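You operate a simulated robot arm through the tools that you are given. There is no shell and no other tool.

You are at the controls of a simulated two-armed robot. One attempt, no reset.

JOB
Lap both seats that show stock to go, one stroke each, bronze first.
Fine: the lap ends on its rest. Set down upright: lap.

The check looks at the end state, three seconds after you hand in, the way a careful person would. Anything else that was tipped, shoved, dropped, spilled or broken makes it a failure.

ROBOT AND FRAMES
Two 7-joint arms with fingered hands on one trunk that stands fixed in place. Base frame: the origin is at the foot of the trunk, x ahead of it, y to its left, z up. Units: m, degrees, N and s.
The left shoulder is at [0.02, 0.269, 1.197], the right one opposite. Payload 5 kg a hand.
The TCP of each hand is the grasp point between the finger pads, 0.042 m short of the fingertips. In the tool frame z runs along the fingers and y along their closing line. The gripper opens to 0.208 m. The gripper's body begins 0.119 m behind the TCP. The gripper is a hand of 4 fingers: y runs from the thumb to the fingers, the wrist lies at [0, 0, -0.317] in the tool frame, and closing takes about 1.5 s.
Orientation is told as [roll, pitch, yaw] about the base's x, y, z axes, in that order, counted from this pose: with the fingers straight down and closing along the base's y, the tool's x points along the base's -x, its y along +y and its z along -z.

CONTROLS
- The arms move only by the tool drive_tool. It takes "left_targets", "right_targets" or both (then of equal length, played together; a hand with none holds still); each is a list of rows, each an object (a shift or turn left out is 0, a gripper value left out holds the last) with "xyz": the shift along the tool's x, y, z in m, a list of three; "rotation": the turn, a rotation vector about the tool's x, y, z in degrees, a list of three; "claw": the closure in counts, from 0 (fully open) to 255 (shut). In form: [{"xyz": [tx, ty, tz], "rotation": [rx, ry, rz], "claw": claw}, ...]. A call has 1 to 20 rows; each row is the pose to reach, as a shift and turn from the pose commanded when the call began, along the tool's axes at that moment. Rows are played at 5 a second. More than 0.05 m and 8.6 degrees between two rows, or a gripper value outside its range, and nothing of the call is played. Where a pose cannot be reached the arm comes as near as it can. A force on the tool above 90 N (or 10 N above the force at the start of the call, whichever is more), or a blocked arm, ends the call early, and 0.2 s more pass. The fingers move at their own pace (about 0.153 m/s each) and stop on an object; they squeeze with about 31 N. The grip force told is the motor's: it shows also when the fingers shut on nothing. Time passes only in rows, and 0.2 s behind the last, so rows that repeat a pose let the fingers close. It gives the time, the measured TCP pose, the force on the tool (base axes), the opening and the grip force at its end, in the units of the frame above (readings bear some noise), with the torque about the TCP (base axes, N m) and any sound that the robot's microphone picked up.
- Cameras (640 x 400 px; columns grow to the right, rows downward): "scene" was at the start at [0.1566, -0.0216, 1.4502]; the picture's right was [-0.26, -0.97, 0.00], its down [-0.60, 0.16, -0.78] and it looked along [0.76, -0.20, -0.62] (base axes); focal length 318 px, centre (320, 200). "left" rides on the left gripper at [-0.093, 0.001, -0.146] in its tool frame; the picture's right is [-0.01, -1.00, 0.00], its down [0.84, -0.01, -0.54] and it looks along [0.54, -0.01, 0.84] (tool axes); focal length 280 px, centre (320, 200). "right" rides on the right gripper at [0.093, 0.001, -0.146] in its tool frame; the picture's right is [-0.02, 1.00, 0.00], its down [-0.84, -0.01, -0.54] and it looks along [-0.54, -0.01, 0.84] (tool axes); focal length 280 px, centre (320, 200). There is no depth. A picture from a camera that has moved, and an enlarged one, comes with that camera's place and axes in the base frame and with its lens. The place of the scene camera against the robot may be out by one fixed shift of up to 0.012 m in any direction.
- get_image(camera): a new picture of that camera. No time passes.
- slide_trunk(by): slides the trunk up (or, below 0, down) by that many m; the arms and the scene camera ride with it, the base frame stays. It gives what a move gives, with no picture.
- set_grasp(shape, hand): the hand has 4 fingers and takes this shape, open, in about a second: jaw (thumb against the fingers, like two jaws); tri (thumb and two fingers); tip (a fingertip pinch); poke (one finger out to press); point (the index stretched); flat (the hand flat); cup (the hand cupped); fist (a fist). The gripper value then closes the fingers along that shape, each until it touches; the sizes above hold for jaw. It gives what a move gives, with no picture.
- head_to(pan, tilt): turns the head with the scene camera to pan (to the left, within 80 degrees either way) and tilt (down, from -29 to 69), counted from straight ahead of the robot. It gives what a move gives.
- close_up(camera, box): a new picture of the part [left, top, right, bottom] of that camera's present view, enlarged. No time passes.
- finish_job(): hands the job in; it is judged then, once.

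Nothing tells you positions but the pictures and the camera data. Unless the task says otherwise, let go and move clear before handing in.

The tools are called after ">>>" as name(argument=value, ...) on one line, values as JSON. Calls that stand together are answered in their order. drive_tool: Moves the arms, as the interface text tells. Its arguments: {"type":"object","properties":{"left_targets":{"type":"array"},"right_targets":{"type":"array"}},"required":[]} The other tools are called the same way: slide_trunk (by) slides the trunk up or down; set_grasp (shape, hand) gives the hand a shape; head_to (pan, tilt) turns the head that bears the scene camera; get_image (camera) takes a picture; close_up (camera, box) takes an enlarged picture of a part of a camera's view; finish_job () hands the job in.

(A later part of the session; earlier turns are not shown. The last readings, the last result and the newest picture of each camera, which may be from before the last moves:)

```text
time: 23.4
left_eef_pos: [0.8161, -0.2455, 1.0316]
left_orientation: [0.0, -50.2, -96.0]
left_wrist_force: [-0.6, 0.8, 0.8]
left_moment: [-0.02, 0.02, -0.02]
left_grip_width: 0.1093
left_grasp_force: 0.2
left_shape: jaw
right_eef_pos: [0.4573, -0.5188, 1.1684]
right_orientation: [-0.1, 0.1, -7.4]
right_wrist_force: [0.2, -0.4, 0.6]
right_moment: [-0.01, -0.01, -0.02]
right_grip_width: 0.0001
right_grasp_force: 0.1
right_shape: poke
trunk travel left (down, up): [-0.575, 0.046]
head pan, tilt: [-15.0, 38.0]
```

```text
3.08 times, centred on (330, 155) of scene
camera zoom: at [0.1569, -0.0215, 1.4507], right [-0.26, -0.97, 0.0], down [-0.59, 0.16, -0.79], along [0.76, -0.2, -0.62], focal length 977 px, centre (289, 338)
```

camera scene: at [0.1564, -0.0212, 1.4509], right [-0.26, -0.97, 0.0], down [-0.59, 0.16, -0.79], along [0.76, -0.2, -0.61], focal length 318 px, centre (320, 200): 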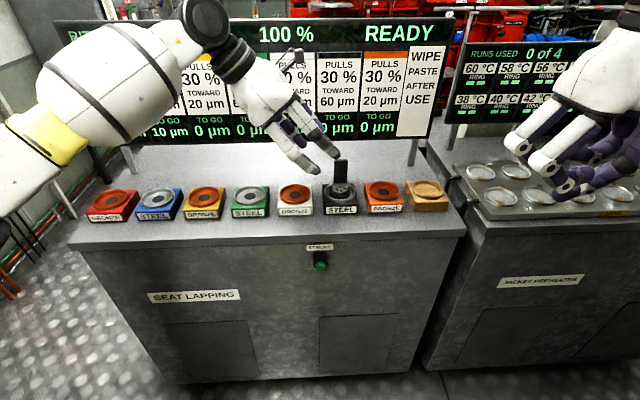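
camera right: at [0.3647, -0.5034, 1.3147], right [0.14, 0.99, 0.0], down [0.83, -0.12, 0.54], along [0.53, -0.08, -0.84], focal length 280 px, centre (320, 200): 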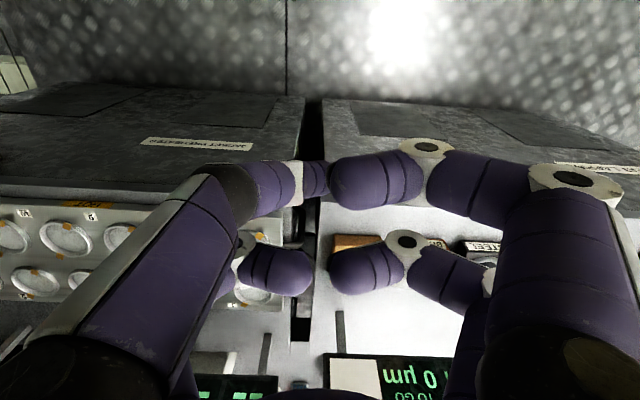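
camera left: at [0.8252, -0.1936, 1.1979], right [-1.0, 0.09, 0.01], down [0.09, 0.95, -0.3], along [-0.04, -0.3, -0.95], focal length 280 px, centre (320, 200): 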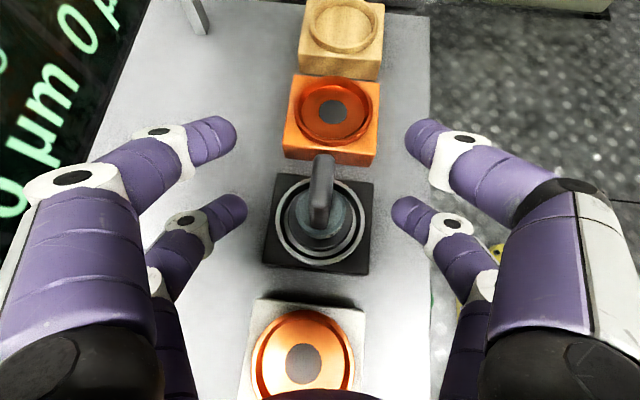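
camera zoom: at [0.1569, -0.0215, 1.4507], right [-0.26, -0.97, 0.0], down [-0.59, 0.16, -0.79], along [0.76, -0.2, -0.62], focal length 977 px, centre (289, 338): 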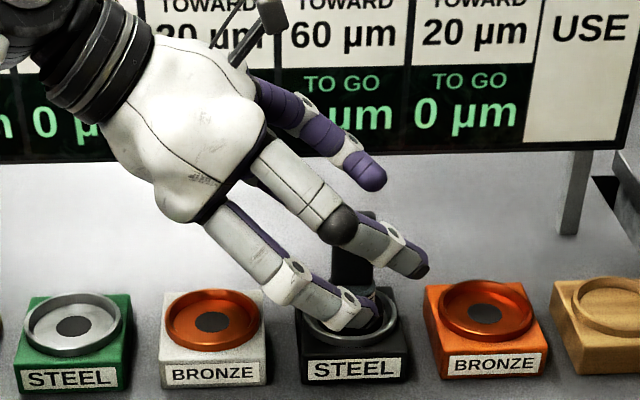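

The handle is centred between the fingers, so I close and then check the reading.

>>> drive_tool(left_targets=[{"claw": 170}, {"claw": 200}, {"claw": 225}, {"claw": 245}, {"claw": 255}, {"claw": 255}, {"claw": 255}, {"claw": 255}])

>>> get_image(camera="left")

>>> close_up(camera="scene", box=[290, 130, 390, 220])

```text
time: 25.2
left_eef_pos: [0.8174, -0.2458, 1.0324]
left_orientation: [0.2, -50.0, -96.0]
left_wrist_force: [-0.1, -1.2, -0.6]
left_moment: [0.03, -0.04, -0.03]
left_grip_width: 0.0
left_grasp_force: 31.1
left_shape: jaw
right_eef_pos: [0.458, -0.519, 1.169]
right_orientation: [0.0, 0.0, -7.3]
right_wrist_force: [0.0, 0.4, 0.2]
right_moment: [-0.01, 0.01, 0.04]
right_grip_width: 0.0
right_grasp_force: 0.0
right_shape: poke
trunk travel left (down, up): [-0.575, 0.046]
head pan, tilt: [-15.0, 38.0]
```

```text
taken
camera left: at [0.8252, -0.1939, 1.1977], right [-1.0, 0.09, 0.01], down [0.09, 0.95, -0.3], along [-0.04, -0.3, -0.95], focal length 280 px, centre (320, 200)
```

left: 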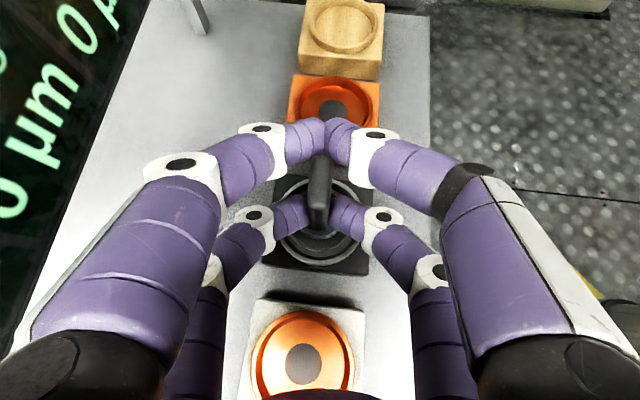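

```text
4.44 times, centred on (340, 175) of scene
camera zoom: at [0.157, -0.0218, 1.4507], right [-0.26, -0.97, 0.0], down [-0.59, 0.16, -0.79], along [0.76, -0.2, -0.62], focal length 1411 px, centre (231, 311)
```

zoom: 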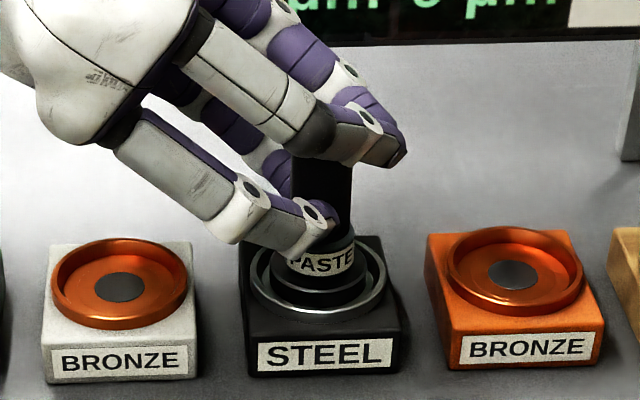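

The lower pair appears to hold the handle on both faces. I lift 3 cm as a test.

>>> drive_tool(left_targets=[{"xyz": [-0.006, 0, -0.005]}, {"xyz": [-0.0115, 0, -0.0097]}, {"xyz": [-0.017, 0, -0.0145]}, {"xyz": [-0.023, 0, -0.0193]}, {"xyz": [-0.023, 0, -0.0193]}])

>>> get_image(camera="left")

>>> close_up(camera="scene", box=[290, 130, 390, 220])

```text
time: 26.4
left_eef_pos: [0.8158, -0.2459, 1.0636]
left_orientation: [-0.1, -50.0, -95.9]
left_wrist_force: [0.0, 0.4, -3.5]
left_moment: [0.02, 0.04, -0.03]
left_grip_width: 0.0
left_grasp_force: 30.8
left_shape: jaw
right_eef_pos: [0.4589, -0.5186, 1.1683]
right_orientation: [0.0, 0.1, -7.5]
right_wrist_force: [0.9, -0.3, 0.2]
right_moment: [0.0, 0.0, 0.01]
right_grip_width: 0.0
right_grasp_force: 0.1
right_shape: poke
trunk travel left (down, up): [-0.575, 0.046]
head pan, tilt: [-15.0, 38.0]
```

```text
taken
camera left: at [0.825, -0.195, 1.2296], right [-1.0, 0.09, 0.01], down [0.09, 0.95, -0.3], along [-0.04, -0.3, -0.95], focal length 280 px, centre (320, 200)
```

left: 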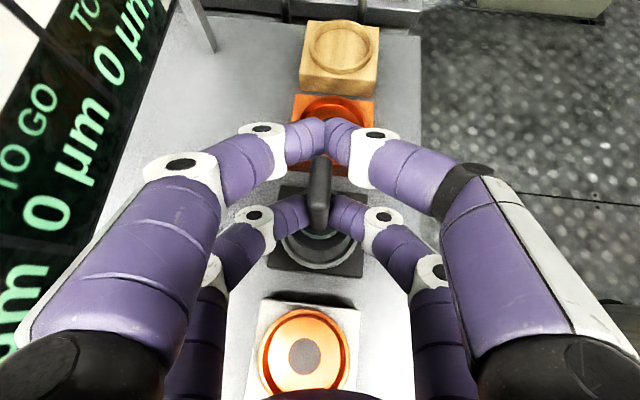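

```text
4.44 times, centred on (340, 175) of scene
camera zoom: at [0.1572, -0.0218, 1.4506], right [-0.26, -0.97, 0.0], down [-0.59, 0.16, -0.79], along [0.76, -0.2, -0.62], focal length 1411 px, centre (231, 311)
```

zoom: 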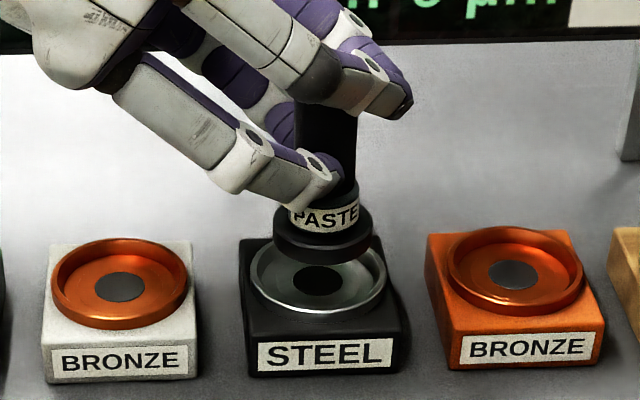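

The lap came up upright, weighing about 3.5 N. I'll lift it higher and carry it over the row to hover above the red bronze seat, turning the hand so it leans back toward the robot.

>>> drive_tool(left_targets=[{"xyz": [-0.0143, 0, -0.012]}, {"xyz": [-0.0288, 0, -0.0242]}, {"xyz": [-0.0432, 0, -0.0363]}, {"xyz": [-0.0353, 0.0012, -0.0457], "rotation": [-1.1, 0, -0.9]}, {"xyz": [-0.0194, 0.0037, -0.0646], "rotation": [-3.3, 0, -2.7]}, {"xyz": [0.0044, 0.0073, -0.093], "rotation": [-6.5, 0, -5.5]}, {"xyz": [0.0321, 0.0116, -0.126], "rotation": [-10.3, 0, -8.7]}, {"xyz": [0.0599, 0.0159, -0.1591], "rotation": [-14.1, 0, -11.9]}, {"xyz": [0.0876, 0.0202, -0.1921], "rotation": [-18, 0, -15.1]}, {"xyz": [0.1154, 0.0244, -0.2252], "rotation": [-21.8, 0, -18.3]}, {"xyz": [0.1431, 0.0287, -0.2582], "rotation": [-25.6, 0, -21.5]}, {"xyz": [0.1709, 0.033, -0.2913], "rotation": [-29.4, 0, -24.7]}, {"xyz": [0.1986, 0.0373, -0.3243], "rotation": [-33.2, 0, -27.9]}, {"xyz": [0.2264, 0.0415, -0.3574], "rotation": [-37, 0, -31.1]}, {"xyz": [0.2541, 0.0458, -0.3905], "rotation": [-40.8, 0, -34.3]}, {"xyz": [0.2818, 0.0501, -0.4235], "rotation": [-44.6, 0, -37.5]}, {"xyz": [0.3056, 0.0538, -0.4518], "rotation": [-47.9, 0, -40.2]}, {"xyz": [0.3294, 0.0574, -0.4802], "rotation": [-51.1, 0, -43]}, {"xyz": [0.3453, 0.0599, -0.4991], "rotation": [-53.3, 0, -44.8]}, {"xyz": [0.3532, 0.0611, -0.5085], "rotation": [-54.4, 0, -45.7]}])

>>> get_image(camera="scene")

>>> get_image(camera="left")

>>> close_up(camera="scene", box=[50, 100, 200, 240])

```text
time: 30.6
left_eef_pos: [0.9403, 0.3607, 1.1169]
left_orientation: [-0.2, -50.0, -24.6]
left_wrist_force: [0.3, 1.1, -4.1]
left_moment: [0.02, 0.0, -0.02]
left_grip_width: 0.0001
left_grasp_force: 31.0
left_shape: jaw
right_eef_pos: [0.458, -0.5175, 1.1694]
right_orientation: [0.0, 0.1, -7.4]
right_wrist_force: [-0.2, -0.2, 0.1]
right_moment: [-0.04, -0.02, 0.01]
right_grip_width: 0.0
right_grasp_force: 0.0
right_shape: poke
trunk travel left (down, up): [-0.575, 0.046]
head pan, tilt: [-15.0, 38.0]
```

```text
taken
camera scene: at [0.1572, -0.0214, 1.4507], right [-0.26, -0.97, 0.0], down [-0.59, 0.16, -0.79], along [0.76, -0.2, -0.62], focal length 318 px, centre (320, 200)
```

scene: 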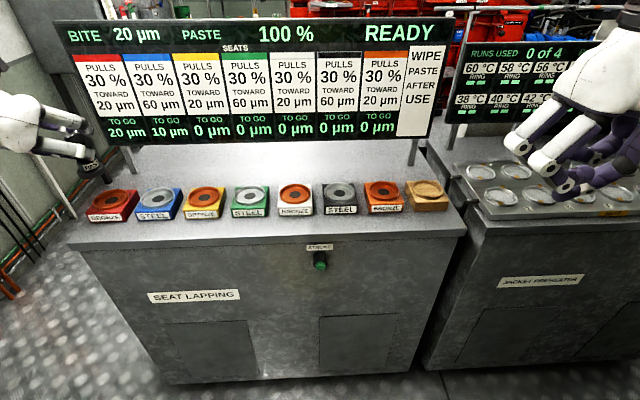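

```text
taken
camera left: at [0.8957, 0.3838, 1.283], right [-0.41, -0.91, 0.01], down [-0.87, 0.39, -0.3], along [0.27, -0.13, -0.95], focal length 280 px, centre (320, 200)
```

left: 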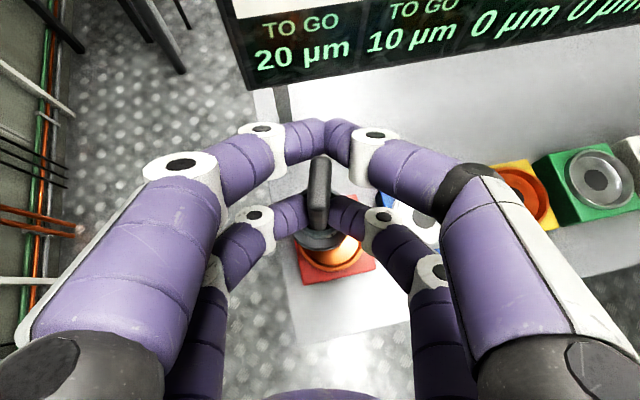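

```text
2.86 times, centred on (125, 170) of scene
camera zoom: at [0.1572, -0.0214, 1.4507], right [-0.26, -0.97, 0.0], down [-0.59, 0.16, -0.79], along [0.76, -0.2, -0.62], focal length 907 px, centre (877, 286)
```

zoom: 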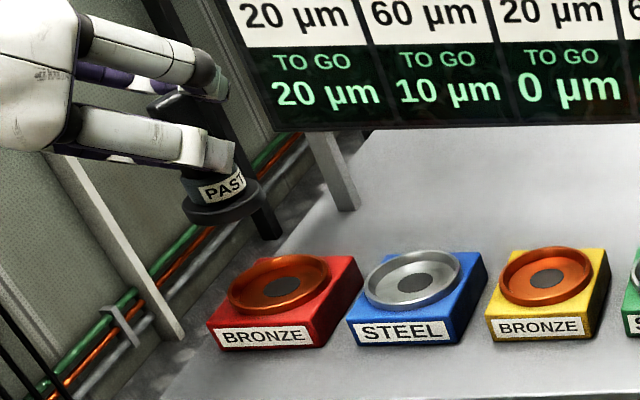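

The lap is held upright over the red seat area. I zoom in with the left camera to refine where the seat lies under it.

>>> close_up(camera="left", box=[240, 120, 440, 320])

>>> head_to(pan=20, tilt=30)

>>> get_image(camera="scene")

>>> close_up(camera="scene", box=[230, 140, 430, 280])

```text
2.00 times, centred on (340, 220) of left
camera zoom: at [0.8957, 0.3838, 1.283], right [-0.41, -0.91, 0.01], down [-0.87, 0.39, -0.3], along [0.27, -0.13, -0.95], focal length 561 px, centre (280, 160)
```

zoom: 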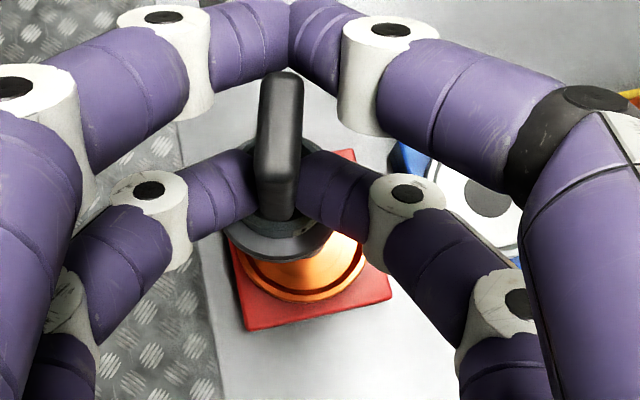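

```text
time: 31.6
left_eef_pos: [0.9406, 0.3598, 1.1172]
left_orientation: [0.0, -50.0, -24.9]
left_wrist_force: [0.2, 0.1, -4.1]
left_moment: [0.02, 0.02, 0.02]
left_grip_width: 0.0002
left_grasp_force: 31.2
left_shape: jaw
right_eef_pos: [0.4572, -0.5175, 1.1694]
right_orientation: [-0.1, 0.1, -7.3]
right_wrist_force: [0.3, 0.3, -0.2]
right_moment: [-0.03, -0.01, 0.01]
right_grip_width: 0.0
right_grasp_force: 0.1
right_shape: poke
trunk travel left (down, up): [-0.575, 0.046]
head pan, tilt: [20.0, 30.0]
```

```text
taken
camera scene: at [0.1588, 0.0315, 1.463], right [0.34, -0.94, 0.0], down [-0.47, -0.17, -0.87], along [0.81, 0.3, -0.5], focal length 318 px, centre (320, 200)
```

scene: 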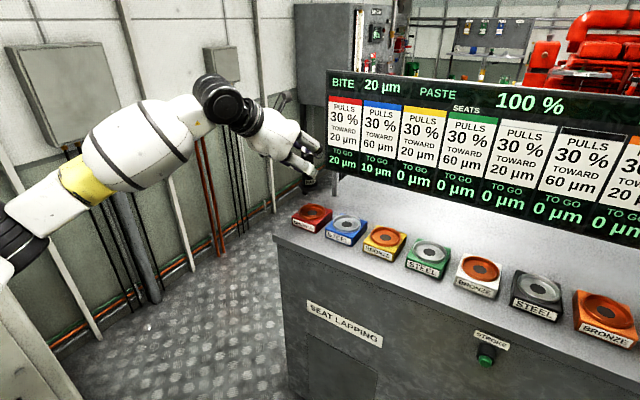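

```text
2.86 times, centred on (330, 210) of scene
camera zoom: at [0.1588, 0.0315, 1.463], right [0.34, -0.94, 0.0], down [-0.47, -0.17, -0.87], along [0.81, 0.3, -0.5], focal length 907 px, centre (291, 171)
```

zoom: 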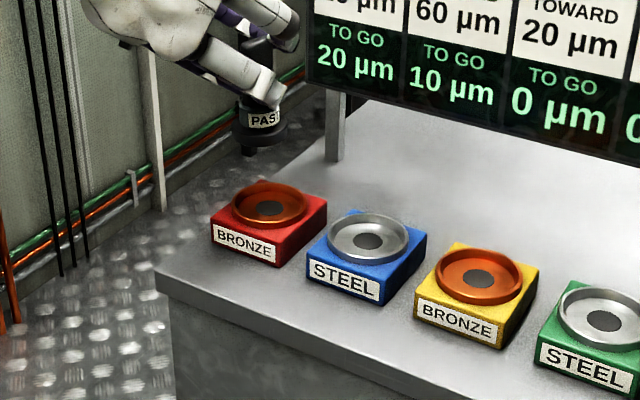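

From two views I put the red seat at about (0.947,0.346), with the lap roughly 1 cm too far to the left. I'll correct that, lower to just above the rim and look again.

>>> drive_tool(left_targets=[{"xyz": [0, -0.005, 0]}, {"xyz": [0, -0.0103, 0.0005]}, {"xyz": [0.0144, -0.0103, 0.0127]}, {"xyz": [0.0288, -0.0103, 0.025]}, {"xyz": [0.0432, -0.0103, 0.0372]}, {"xyz": [0.0432, -0.0103, 0.0372]}])

>>> close_up(camera="left", box=[240, 120, 440, 320])

>>> close_up(camera="scene", box=[280, 150, 360, 240])

```text
time: 33.0
left_eef_pos: [0.9345, 0.3484, 1.0626]
left_orientation: [-0.2, -50.0, -24.7]
left_wrist_force: [-1.3, -1.0, -3.1]
left_moment: [0.08, 0.0, 0.03]
left_grip_width: 0.0
left_grasp_force: 30.7
left_shape: jaw
right_eef_pos: [0.4576, -0.519, 1.1695]
right_orientation: [0.1, 0.0, -7.3]
right_wrist_force: [-0.4, -0.1, 0.1]
right_moment: [0.02, -0.03, 0.01]
right_grip_width: 0.0001
right_grasp_force: 0.1
right_shape: poke
trunk travel left (down, up): [-0.575, 0.046]
head pan, tilt: [20.0, 30.0]
```

```text
2.00 times, centred on (340, 220) of left
camera zoom: at [0.8914, 0.372, 1.2283], right [-0.41, -0.91, 0.01], down [-0.87, 0.39, -0.3], along [0.27, -0.13, -0.95], focal length 561 px, centre (280, 160)
```

zoom: 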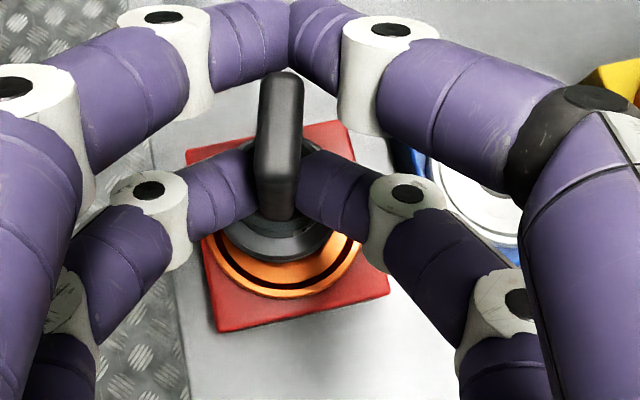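

```text
4.44 times, centred on (320, 195) of scene
camera zoom: at [0.1584, 0.0314, 1.4631], right [0.34, -0.94, 0.0], down [-0.47, -0.17, -0.87], along [0.81, 0.3, -0.5], focal length 1411 px, centre (320, 222)
```

zoom: 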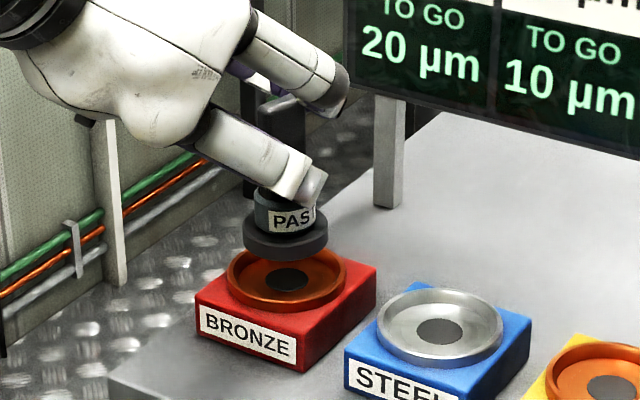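

The lap is now centred over the red seat within a few mm. I lower it toward contact slowly.

>>> drive_tool(left_targets=[{"xyz": [0.0061, -0.0015, 0.0051]}, {"xyz": [0.0123, -0.0015, 0.0103]}, {"xyz": [0.0169, -0.0015, 0.0141]}, {"xyz": [0.0192, -0.0015, 0.0161]}, {"xyz": [0.0192, -0.0015, 0.0161]}])

>>> close_up(camera="left", box=[240, 120, 440, 320])

>>> close_up(camera="scene", box=[280, 150, 360, 240])

```text
time: 34.2
left_eef_pos: [0.9361, 0.349, 1.0372]
left_orientation: [-0.2, -50.0, -24.7]
left_wrist_force: [-0.4, -0.1, -4.2]
left_moment: [0.01, 0.05, 0.0]
left_grip_width: 0.0
left_grasp_force: 31.3
left_shape: jaw
right_eef_pos: [0.4576, -0.5178, 1.169]
right_orientation: [-0.1, 0.1, -7.4]
right_wrist_force: [-0.2, -0.3, -1.0]
right_moment: [0.03, 0.0, 0.02]
right_grip_width: 0.0
right_grasp_force: 0.1
right_shape: poke
trunk travel left (down, up): [-0.575, 0.046]
head pan, tilt: [20.0, 30.0]
```

```text
2.00 times, centred on (340, 220) of left
camera zoom: at [0.8908, 0.3717, 1.2032], right [-0.41, -0.91, 0.01], down [-0.87, 0.39, -0.3], along [0.27, -0.13, -0.95], focal length 561 px, centre (280, 160)
```

zoom: 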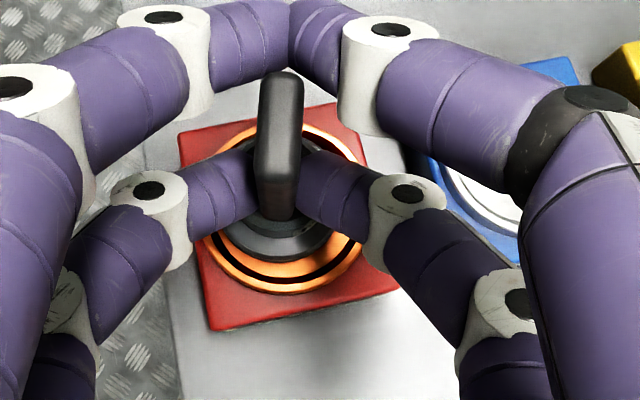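

```text
4.44 times, centred on (320, 195) of scene
camera zoom: at [0.1588, 0.0316, 1.463], right [0.34, -0.94, 0.0], down [-0.47, -0.17, -0.87], along [0.81, 0.3, -0.5], focal length 1411 px, centre (320, 222)
```

zoom: 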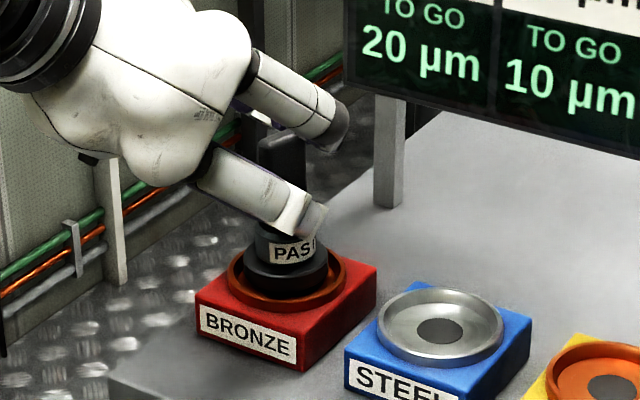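

It is almost down but still hanging. I ease down a few mm more, watching the force.

>>> drive_tool(left_targets=[{"xyz": [0.0011, 0, 0.001]}, {"xyz": [0.0023, 0, 0.0019]}, {"xyz": [0.0031, 0, 0.0026]}, {"xyz": [0.0031, 0, 0.0026]}])

>>> close_up(camera="scene", box=[280, 150, 360, 240])

```text
time: 35.2
left_eef_pos: [0.9362, 0.3481, 1.0318]
left_orientation: [-0.1, -50.1, -24.8]
left_wrist_force: [0.1, -0.1, -4.1]
left_moment: [0.0, 0.05, -0.02]
left_grip_width: 0.0002
left_grasp_force: 31.1
left_shape: jaw
right_eef_pos: [0.4588, -0.5175, 1.1688]
right_orientation: [0.0, -0.1, -7.5]
right_wrist_force: [1.1, 0.6, -0.4]
right_moment: [-0.01, 0.0, 0.02]
right_grip_width: 0.0002
right_grasp_force: 0.0
right_shape: poke
trunk travel left (down, up): [-0.575, 0.046]
head pan, tilt: [20.0, 30.0]
```

```text
4.44 times, centred on (320, 195) of scene
camera zoom: at [0.1588, 0.0316, 1.463], right [0.34, -0.94, 0.0], down [-0.47, -0.17, -0.87], along [0.81, 0.3, -0.5], focal length 1411 px, centre (320, 222)
```

zoom: 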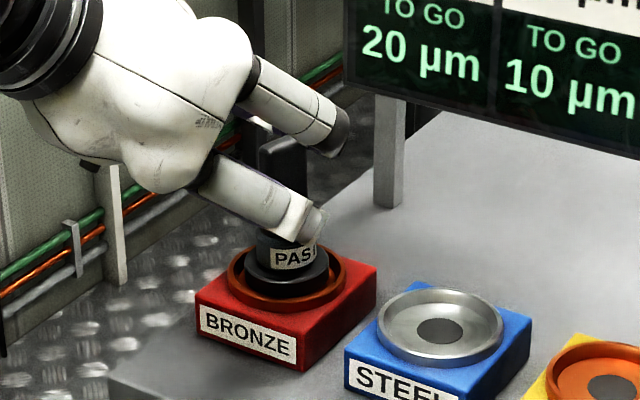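

>>> drive_tool(left_targets=[{"xyz": [0.0008, 0, 0.0006]}, {"xyz": [0.0015, 0, 0.0013]}, {"xyz": [0.0015, 0, 0.0013]}])

```text
time: 36.0
left_eef_pos: [0.936, 0.348, 1.0322]
left_orientation: [-0.1, -50.1, -24.9]
left_wrist_force: [0.0, -1.2, 2.1]
left_moment: [0.06, 0.1, -0.04]
left_grip_width: 0.0
left_grasp_force: 30.9
left_shape: jaw
right_eef_pos: [0.4576, -0.5177, 1.1713]
right_orientation: [0.0, 0.0, -7.4]
right_wrist_force: [0.4, 0.1, -0.6]
right_moment: [-0.02, -0.02, 0.02]
right_grip_width: 0.0
right_grasp_force: 0.1
right_shape: poke
trunk travel left (down, up): [-0.575, 0.046]
head pan, tilt: [20.0, 30.0]
```

The force reads contact, so the lap is seated. I open the fingers and back out along the tool axis.

>>> drive_tool(left_targets=[{"claw": 245}, {"claw": 225}, {"claw": 200}, {"claw": 160}, {"claw": 120}, {"claw": 120}, {"xyz": [0, 0, -0.03]}, {"xyz": [0, 0, -0.06]}, {"xyz": [0, 0, -0.1]}, {"xyz": [0, 0, -0.13]}, {"xyz": [0, 0, -0.13]}])

>>> get_image(camera="scene")

>>> get_image(camera="left")

>>> close_up(camera="scene", box=[280, 150, 360, 240])

```text
time: 38.4
left_eef_pos: [0.8459, 0.3896, 1.1143]
left_orientation: [-0.1, -50.1, -24.8]
left_wrist_force: [0.1, -0.7, -0.6]
left_moment: [0.05, 0.0, -0.03]
left_grip_width: 0.1094
left_grasp_force: 0.0
left_shape: jaw
right_eef_pos: [0.4575, -0.517, 1.1681]
right_orientation: [0.0, 0.1, -7.4]
right_wrist_force: [0.6, -0.1, -0.2]
right_moment: [-0.02, 0.02, 0.01]
right_grip_width: 0.0
right_grasp_force: 0.0
right_shape: poke
trunk travel left (down, up): [-0.575, 0.046]
head pan, tilt: [20.0, 30.0]
```

```text
taken
camera scene: at [0.1586, 0.0315, 1.463], right [0.34, -0.94, 0.0], down [-0.47, -0.17, -0.87], along [0.81, 0.3, -0.5], focal length 318 px, centre (320, 200)
```

scene: 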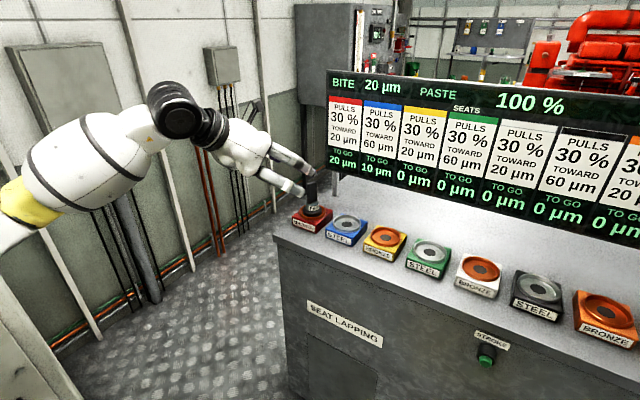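

```text
taken
camera left: at [0.8013, 0.4127, 1.2799], right [-0.41, -0.91, 0.01], down [-0.87, 0.39, -0.3], along [0.27, -0.13, -0.95], focal length 280 px, centre (320, 200)
```

left: 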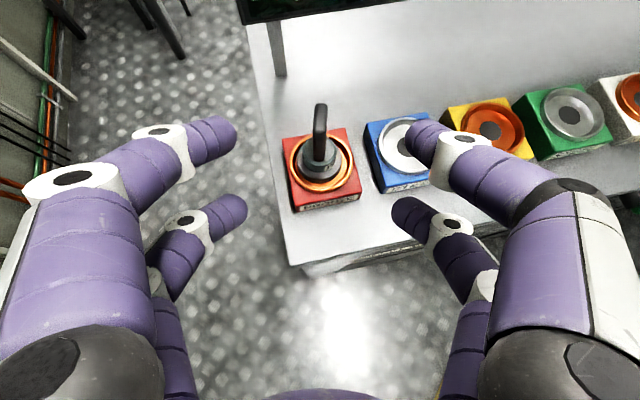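

```text
4.44 times, centred on (320, 195) of scene
camera zoom: at [0.1586, 0.0315, 1.463], right [0.34, -0.94, 0.0], down [-0.47, -0.17, -0.87], along [0.81, 0.3, -0.5], focal length 1411 px, centre (320, 222)
```

zoom: 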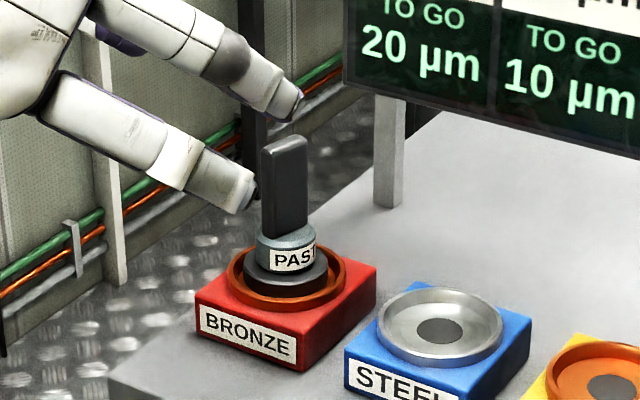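

The lap sits squarely in the red seat and the display still reads BITE 20, PASTE 100 %. Next I bring the right hand, in poke shape, in front of the green STROKE button, which I take to be near (0.685,-0.164,0.803).

>>> drive_tool(right_targets=[{"xyz": [-0.008, 0.033, 0.005], "rotation": [0.3, -6, 0.5]}, {"xyz": [-0.016, 0.066, 0.01], "rotation": [0.5, -12, 0.9]}, {"xyz": [-0.024, 0.099, 0.015], "rotation": [0.8, -18, 1.4]}, {"xyz": [-0.032, 0.132, 0.02], "rotation": [1.1, -24, 1.8]}, {"xyz": [-0.04, 0.166, 0.025], "rotation": [1.3, -30, 2.3]}, {"xyz": [-0.048, 0.199, 0.029], "rotation": [1.6, -36, 2.8]}, {"xyz": [-0.056, 0.232, 0.034], "rotation": [1.9, -42, 3.2]}, {"xyz": [-0.064, 0.265, 0.039], "rotation": [2.1, -48, 3.7]}, {"xyz": [-0.072, 0.298, 0.044], "rotation": [2.4, -54, 4.2]}, {"xyz": [-0.08, 0.331, 0.049], "rotation": [2.7, -60, 4.6]}, {"xyz": [-0.08, 0.331, 0.049], "rotation": [2.7, -60, 4.6]}])

>>> head_to(pan=-10, tilt=40)

>>> get_image(camera="scene")

>>> get_image(camera="right")

```text
time: 40.8
left_eef_pos: [0.8456, 0.3885, 1.1134]
left_orientation: [-0.1, -49.9, -24.9]
left_wrist_force: [0.0, -1.6, -0.4]
left_moment: [0.07, -0.03, 0.11]
left_grip_width: 0.1098
left_grasp_force: 0.1
left_shape: jaw
right_eef_pos: [0.5118, -0.3691, 1.3014]
right_orientation: [-1.7, -53.8, -6.1]
right_wrist_force: [0.4, 0.3, -0.5]
right_moment: [0.02, -0.01, 0.06]
right_grip_width: 0.0
right_grasp_force: 0.2
right_shape: poke
right hand out of reach, approached as far as the arm can: row 6, 7, 8, 9, 10, 11
trunk travel left (down, up): [-0.575, 0.046]
head pan, tilt: [20.0, 30.0]
```

```text
time: 41.8
left_eef_pos: [0.846, 0.3903, 1.1151]
left_orientation: [-0.1, -50.0, -24.7]
left_wrist_force: [-0.1, -0.4, 0.2]
left_moment: [0.02, -0.02, -0.03]
left_grip_width: 0.1097
left_grasp_force: 0.1
left_shape: jaw
right_eef_pos: [0.5101, -0.3689, 1.3028]
right_orientation: [-1.9, -53.8, -6.1]
right_wrist_force: [-0.7, 0.8, -0.2]
right_moment: [0.01, -0.01, -0.02]
right_grip_width: 0.0
right_grasp_force: 0.1
right_shape: poke
trunk travel left (down, up): [-0.575, 0.046]
head pan, tilt: [-10.0, 40.0]
```

```text
taken
camera scene: at [0.1567, -0.0141, 1.4478], right [-0.17, -0.98, 0.0], down [-0.63, 0.11, -0.77], along [0.76, -0.13, -0.64], focal length 318 px, centre (320, 200)
```

scene: 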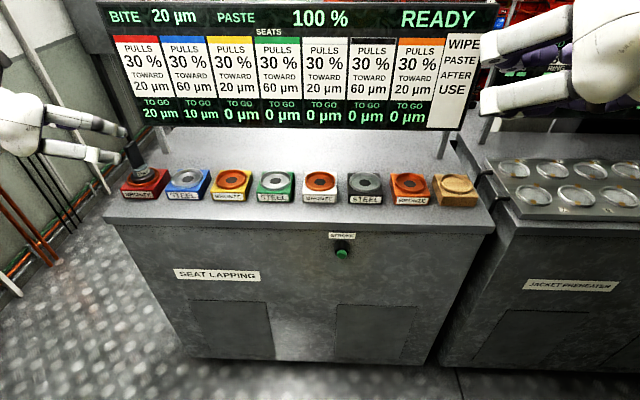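

```text
taken
camera right: at [0.3376, -0.3426, 1.3125], right [0.14, 0.99, -0.01], down [0.06, 0.0, 1.0], along [0.99, -0.14, -0.06], focal length 280 px, centre (320, 200)
```

right: 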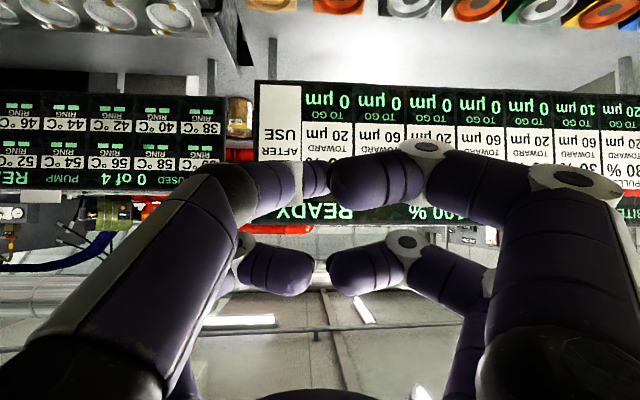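

The right arm couldn't lean that far so close to its shoulder. I look at the poke shape from the head first, then choose a gentler lean.

>>> head_to(pan=-35, tilt=25)

>>> get_image(camera="scene")

>>> close_up(camera="right", box=[180, 120, 480, 310])

```text
time: 42.7
left_eef_pos: [0.8471, 0.3892, 1.1139]
left_orientation: [-0.1, -50.0, -24.8]
left_wrist_force: [-1.1, 0.8, 0.1]
left_moment: [0.0, 0.03, -0.04]
left_grip_width: 0.1099
left_grasp_force: 0.2
left_shape: jaw
right_eef_pos: [0.511, -0.3685, 1.3016]
right_orientation: [-1.9, -53.9, -6.1]
right_wrist_force: [-0.1, 0.1, 0.3]
right_moment: [0.02, 0.01, -0.01]
right_grip_width: 0.0
right_grasp_force: 0.0
right_shape: poke
trunk travel left (down, up): [-0.575, 0.046]
head pan, tilt: [-35.0, 25.0]
```

```text
taken
camera scene: at [0.1493, -0.0522, 1.4709], right [-0.57, -0.82, 0.0], down [-0.35, 0.24, -0.91], along [0.74, -0.52, -0.42], focal length 318 px, centre (320, 200)
```

scene: 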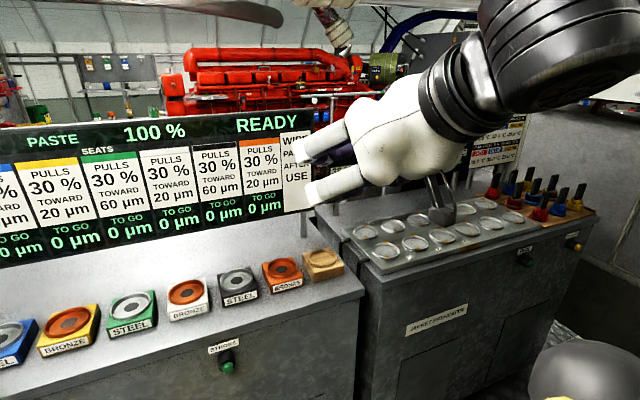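

```text
2.11 times, centred on (330, 215) of right
camera zoom: at [0.3384, -0.3427, 1.3122], right [0.14, 0.99, -0.01], down [0.06, 0.0, 1.0], along [0.99, -0.14, -0.06], focal length 590 px, centre (299, 168)
```

zoom: 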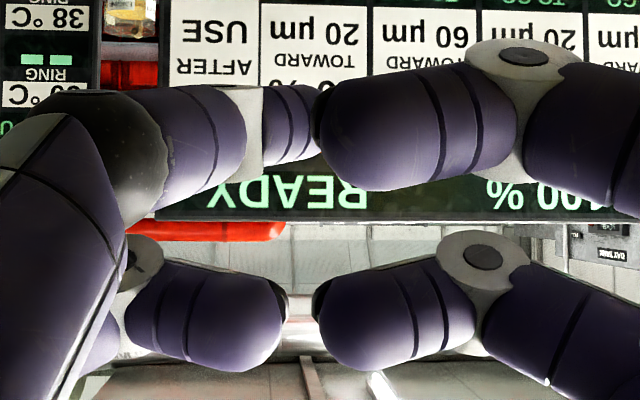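

>>> set_grasp(shape="point", hand="right")

>>> get_image(camera="right")

>>> close_up(camera="scene", box=[280, 60, 480, 220])

>>> set_grasp(shape="poke", hand="right")

>>> close_up(camera="scene", box=[280, 60, 480, 220])

```text
time: 43.6
left_eef_pos: [0.8452, 0.3889, 1.1144]
left_orientation: [-0.1, -50.0, -24.8]
left_wrist_force: [0.4, -0.1, -0.6]
left_moment: [-0.01, 0.04, 0.0]
left_grip_width: 0.1097
left_grasp_force: 0.0
left_shape: jaw
right_eef_pos: [0.5097, -0.3692, 1.3024]
right_orientation: [-1.9, -53.8, -6.1]
right_wrist_force: [-0.1, 0.1, 0.0]
right_moment: [-0.04, 0.02, -0.05]
right_grip_width: 0.2016
right_grasp_force: 0.1
right_shape: point
trunk travel left (down, up): [-0.575, 0.046]
head pan, tilt: [-35.0, 25.0]
```

```text
taken
camera right: at [0.3381, -0.3426, 1.3123], right [0.14, 0.99, -0.01], down [0.06, 0.0, 1.0], along [0.99, -0.14, -0.06], focal length 280 px, centre (320, 200)
```

right: 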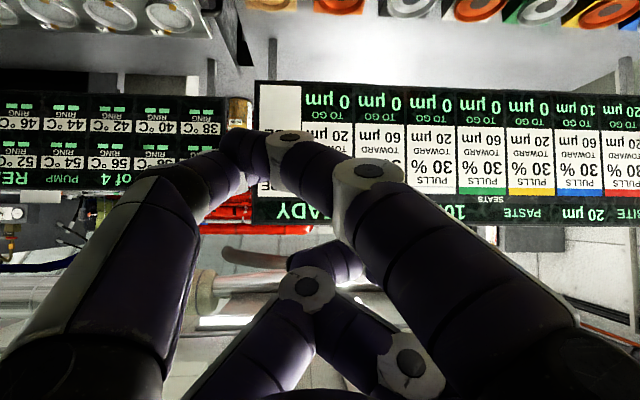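

```text
2.50 times, centred on (380, 140) of scene
camera zoom: at [0.149, -0.0522, 1.471], right [-0.57, -0.82, 0.0], down [-0.35, 0.24, -0.91], along [0.74, -0.52, -0.42], focal length 794 px, centre (170, 350)
```

zoom: 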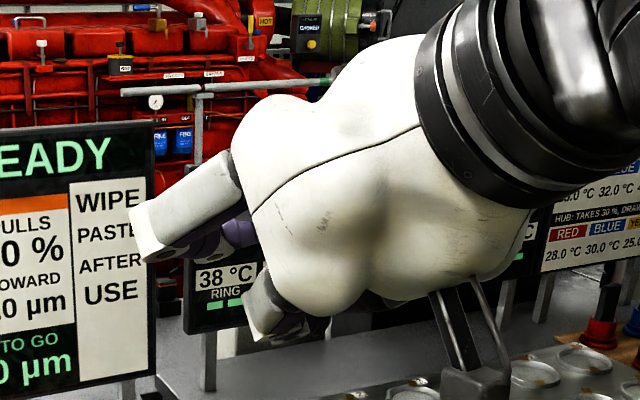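

```text
time: 44.5
left_eef_pos: [0.8457, 0.3885, 1.1132]
left_orientation: [-0.1, -50.0, -24.8]
left_wrist_force: [0.8, -0.5, -0.1]
left_moment: [-0.01, 0.0, -0.02]
left_grip_width: 0.1099
left_grasp_force: 0.1
left_shape: jaw
right_eef_pos: [0.5114, -0.3688, 1.3019]
right_orientation: [-1.9, -53.7, -6.0]
right_wrist_force: [-0.4, -0.1, -0.1]
right_moment: [0.01, 0.02, -0.01]
right_grip_width: 0.0
right_grasp_force: 0.2
right_shape: poke
trunk travel left (down, up): [-0.575, 0.046]
head pan, tilt: [-35.0, 25.0]
```

```text
2.50 times, centred on (380, 140) of scene
camera zoom: at [0.149, -0.0522, 1.471], right [-0.57, -0.82, 0.0], down [-0.35, 0.24, -0.91], along [0.74, -0.52, -0.42], focal length 794 px, centre (170, 350)
```

zoom: 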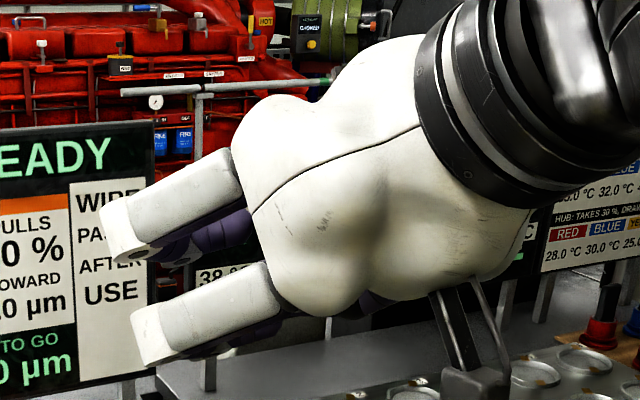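

The poke geometry is hard to judge, so I'll press with the jaw fully closed, whose fingertip pairs I know. I switch shape and close, with no motion yet, which also shows which pose the controller now counts from.

>>> set_grasp(shape="jaw", hand="right")

>>> drive_tool(right_targets=[{"claw": 120}, {"claw": 200}, {"claw": 255}, {"claw": 255}, {"claw": 255}, {"claw": 255}, {"claw": 255}, {"claw": 255}])

>>> close_up(camera="scene", box=[280, 60, 480, 220])

```text
time: 45.4
left_eef_pos: [0.8462, 0.3892, 1.1139]
left_orientation: [-0.1, -50.0, -24.8]
left_wrist_force: [0.3, 0.9, 0.4]
left_moment: [-0.02, 0.01, 0.04]
left_grip_width: 0.1097
left_grasp_force: 0.1
left_shape: jaw
right_eef_pos: [0.5105, -0.3683, 1.3017]
right_orientation: [-1.9, -53.8, -6.0]
right_wrist_force: [0.4, 1.3, -0.3]
right_moment: [-0.01, 0.05, 0.02]
right_grip_width: 0.2078
right_grasp_force: 0.1
right_shape: jaw
trunk travel left (down, up): [-0.575, 0.046]
head pan, tilt: [-35.0, 25.0]
```

```text
time: 47.2
left_eef_pos: [0.8459, 0.3898, 1.1131]
left_orientation: [-0.1, -50.0, -24.8]
left_wrist_force: [-0.5, -0.6, 0.0]
left_moment: [0.0, 0.01, -0.02]
left_grip_width: 0.1098
left_grasp_force: 0.1
left_shape: jaw
right_eef_pos: [0.5109, -0.3683, 1.3019]
right_orientation: [-2.0, -53.9, -6.1]
right_wrist_force: [-0.1, 0.0, -0.4]
right_moment: [0.02, 0.01, -0.01]
right_grip_width: 0.0001
right_grasp_force: 30.4
right_shape: jaw
trunk travel left (down, up): [-0.575, 0.046]
head pan, tilt: [-35.0, 25.0]
```

```text
2.50 times, centred on (380, 140) of scene
camera zoom: at [0.149, -0.0522, 1.471], right [-0.57, -0.82, 0.0], down [-0.35, 0.24, -0.91], along [0.74, -0.52, -0.42], focal length 794 px, centre (170, 350)
```

zoom: 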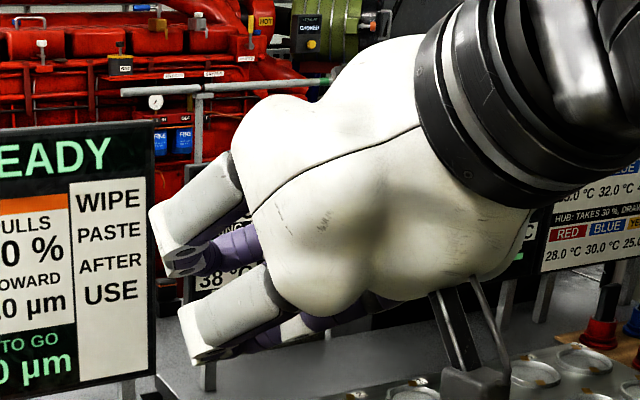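

The controller now counts from the actual pose. I move the right hand in front of the bench with a gentler 40° lean.

>>> drive_tool(right_targets=[{"xyz": [0.013, 0.0213, 0.0252], "rotation": [0.5, 2.3, 0.7]}, {"xyz": [0.0259, 0.0425, 0.0504], "rotation": [1, 4.6, 1.5]}, {"xyz": [0.0389, 0.0638, 0.0755], "rotation": [1.4, 6.9, 2.2]}, {"xyz": [0.0519, 0.0851, 0.1007], "rotation": [1.9, 9.2, 2.9]}, {"xyz": [0.0648, 0.1063, 0.1259], "rotation": [2.4, 11.5, 3.7]}, {"xyz": [0.0778, 0.1276, 0.1511], "rotation": [2.9, 13.8, 4.4]}, {"xyz": [0.0778, 0.1276, 0.1511], "rotation": [2.9, 13.8, 4.4]}])

>>> head_to(pan=-15, tilt=38)

>>> get_image(camera="scene")

>>> get_image(camera="right")

```text
time: 48.8
left_eef_pos: [0.8448, 0.3889, 1.1147]
left_orientation: [-0.1, -50.0, -25.0]
left_wrist_force: [-1.5, -0.1, 1.1]
left_moment: [0.02, 0.03, 0.03]
left_grip_width: 0.1098
left_grasp_force: 0.1
left_shape: jaw
right_eef_pos: [0.6288, -0.317, 1.2067]
right_orientation: [0.0, -37.1, -10.2]
right_wrist_force: [0.0, 0.2, -0.2]
right_moment: [0.01, -0.04, -0.01]
right_grip_width: 0.0
right_grasp_force: 31.1
right_shape: jaw
right hand out of reach, approached as far as the arm can: row 1, 2, 3, 4, 5, 6, 7
trunk travel left (down, up): [-0.575, 0.046]
head pan, tilt: [-35.0, 25.0]
```

```text
time: 49.6
left_eef_pos: [0.8452, 0.3894, 1.1149]
left_orientation: [0.0, -50.0, -24.8]
left_wrist_force: [1.0, 0.7, -0.5]
left_moment: [0.0, 0.02, 0.03]
left_grip_width: 0.11
left_grasp_force: 0.0
left_shape: jaw
right_eef_pos: [0.6304, -0.3152, 1.2055]
right_orientation: [0.0, -37.2, -10.1]
right_wrist_force: [0.0, 0.4, -0.3]
right_moment: [0.0, 0.01, 0.01]
right_grip_width: 0.0
right_grasp_force: 30.8
right_shape: jaw
trunk travel left (down, up): [-0.575, 0.046]
head pan, tilt: [-15.0, 38.0]
```

```text
taken
camera scene: at [0.1571, -0.0219, 1.4507], right [-0.26, -0.97, 0.0], down [-0.59, 0.16, -0.79], along [0.76, -0.2, -0.62], focal length 318 px, centre (320, 200)
```

scene: 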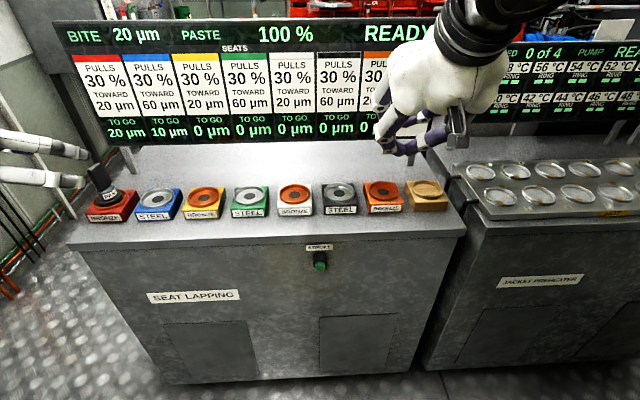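

```text
taken
camera right: at [0.4693, -0.284, 1.2657], right [0.19, 0.98, 0.01], down [0.34, -0.07, 0.94], along [0.92, -0.17, -0.35], focal length 280 px, centre (320, 200)
```

right: 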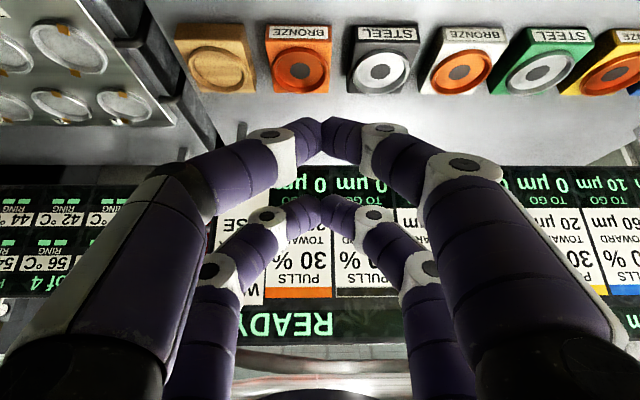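

>>> drive_tool(right_targets=[{"xyz": [0.0206, 0.0216, 0.0107], "rotation": [0.3, 2.4, 0.4]}, {"xyz": [0.0412, 0.0432, 0.0214], "rotation": [0.6, 4.9, 0.8]}, {"xyz": [0.0619, 0.0647, 0.0322], "rotation": [0.9, 7.3, 1.1]}, {"xyz": [0.0825, 0.0863, 0.0429], "rotation": [1.2, 9.8, 1.5]}, {"xyz": [0.1031, 0.1079, 0.0536], "rotation": [1.4, 12.2, 1.9]}, {"xyz": [0.1031, 0.1079, 0.0536], "rotation": [1.4, 12.2, 1.9]}])

>>> get_image(camera="scene")

```text
time: 51.0
left_eef_pos: [0.8452, 0.3889, 1.1153]
left_orientation: [-0.1, -49.9, -24.9]
left_wrist_force: [-0.9, 0.0, 0.6]
left_moment: [0.0, -0.04, 0.05]
left_grip_width: 0.1098
left_grasp_force: 0.0
left_shape: jaw
right_eef_pos: [0.6231, -0.2496, 1.1382]
right_orientation: [0.2, -23.3, -10.7]
right_wrist_force: [-1.1, 0.8, -0.5]
right_moment: [0.01, -0.03, 0.0]
right_grip_width: 0.0
right_grasp_force: 31.0
right_shape: jaw
right hand out of reach, approached as far as the arm can: row 1, 2, 3, 4, 5, 6
trunk travel left (down, up): [-0.575, 0.046]
head pan, tilt: [-15.0, 38.0]
```

```text
taken
camera scene: at [0.1562, -0.022, 1.4509], right [-0.26, -0.97, 0.0], down [-0.59, 0.16, -0.79], along [0.76, -0.2, -0.62], focal length 318 px, centre (320, 200)
```

scene: 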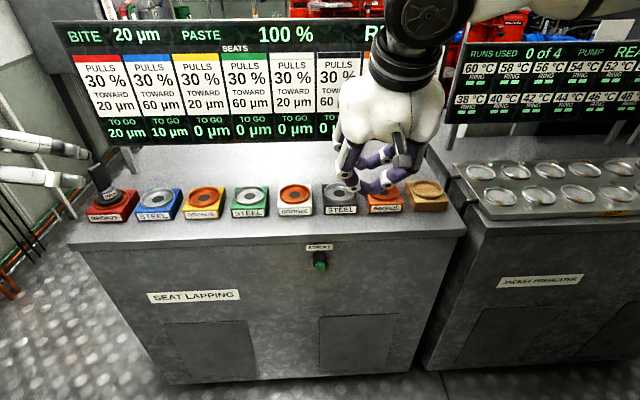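

>>> drive_tool(right_targets=[{"xyz": [0, 0, 0]}, {"xyz": [0.01, 0, 0.0]}, {"xyz": [0.02, 0, 0.0]}])

```text
time: 51.8
left_eef_pos: [0.846, 0.3894, 1.1139]
left_orientation: [-0.1, -50.0, -24.8]
left_wrist_force: [0.1, 0.4, 0.2]
left_moment: [-0.04, -0.01, 0.01]
left_grip_width: 0.1096
left_grasp_force: 0.1
left_shape: jaw
right_eef_pos: [0.6141, -0.2654, 1.1429]
right_orientation: [-0.1, -24.2, -11.7]
right_wrist_force: [0.2, 0.7, 0.7]
right_moment: [-0.01, 0.0, 0.0]
right_grip_width: 0.0
right_grasp_force: 30.9
right_shape: jaw
right hand out of reach, approached as far as the arm can: row 2, 3
trunk travel left (down, up): [-0.575, 0.046]
head pan, tilt: [-15.0, 38.0]
```

The constraint seems to come from the wrist being high and close in. I lower the hand straight down in front of the bench, where the arm should have more room.

>>> drive_tool(right_targets=[{"xyz": [0.0137, 0, 0.0304]}, {"xyz": [0.0273, 0, 0.0608]}, {"xyz": [0.041, 0, 0.0912]}, {"xyz": [0.0547, 0, 0.1216]}, {"xyz": [0.0683, 0, 0.152]}, {"xyz": [0.082, 0, 0.1824]}, {"xyz": [0.082, 0, 0.1824]}])

>>> get_image(camera="scene")

```text
time: 53.4
left_eef_pos: [0.8465, 0.3891, 1.1148]
left_orientation: [-0.1, -50.1, -24.7]
left_wrist_force: [0.3, 0.0, 0.0]
left_moment: [0.05, 0.02, 0.02]
left_grip_width: 0.1099
left_grasp_force: 0.0
left_shape: jaw
right_eef_pos: [0.662, -0.3189, 0.99]
right_orientation: [0.2, -21.3, -9.9]
right_wrist_force: [-0.7, -1.3, -0.6]
right_moment: [0.04, 0.05, 0.03]
right_grip_width: 0.0
right_grasp_force: 31.0
right_shape: jaw
right hand out of reach, approached as far as the arm can: row 1, 2, 3, 4, 5, 6, 7
trunk travel left (down, up): [-0.575, 0.046]
head pan, tilt: [-15.0, 38.0]
```

```text
taken
camera scene: at [0.1571, -0.0221, 1.4508], right [-0.26, -0.97, 0.0], down [-0.59, 0.16, -0.79], along [0.76, -0.2, -0.62], focal length 318 px, centre (320, 200)
```

scene: 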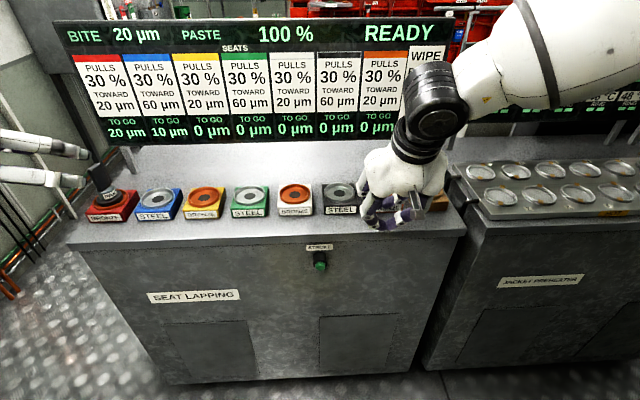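

The leaned wrist seems to be what limits it. I return the right hand toward vertical, where a straight press with the front finger pair also clears the bench lip.

>>> drive_tool(right_targets=[{"rotation": [0, 5, 0]}, {"rotation": [0, 11, 0]}, {"xyz": [0, 0, -0.004], "rotation": [0.3, 16, 0.7]}, {"xyz": [0.01, 0.01, -0.009], "rotation": [0.6, 21.3, 1.6]}, {"xyz": [0.03, 0.03, -0.018], "rotation": [0.9, 21.3, 2.4]}, {"xyz": [0.0644, 0.0573, -0.0358], "rotation": [0.9, 21.3, 2.4]}, {"xyz": [0.0644, 0.0573, -0.0358], "rotation": [0.9, 21.3, 2.4]}])

>>> get_image(camera="scene")

```text
time: 55.0
left_eef_pos: [0.846, 0.3895, 1.1147]
left_orientation: [-0.1, -50.0, -24.8]
left_wrist_force: [0.3, -0.1, 0.7]
left_moment: [0.0, -0.01, 0.04]
left_grip_width: 0.1096
left_grasp_force: 0.1
left_shape: jaw
right_eef_pos: [0.5986, -0.2502, 1.0029]
right_orientation: [-0.3, 0.0, -12.5]
right_wrist_force: [0.1, -0.5, -0.6]
right_moment: [0.03, -0.01, 0.0]
right_grip_width: 0.0
right_grasp_force: 31.1
right_shape: jaw
trunk travel left (down, up): [-0.575, 0.046]
head pan, tilt: [-15.0, 38.0]
```

```text
taken
camera scene: at [0.157, -0.022, 1.4507], right [-0.26, -0.97, 0.0], down [-0.59, 0.16, -0.79], along [0.76, -0.2, -0.62], focal length 318 px, centre (320, 200)
```

scene: 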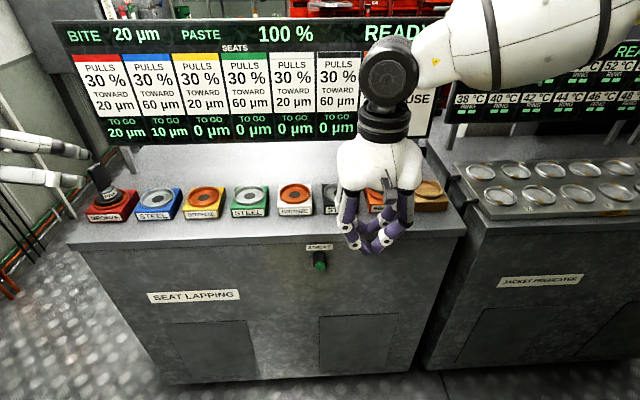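

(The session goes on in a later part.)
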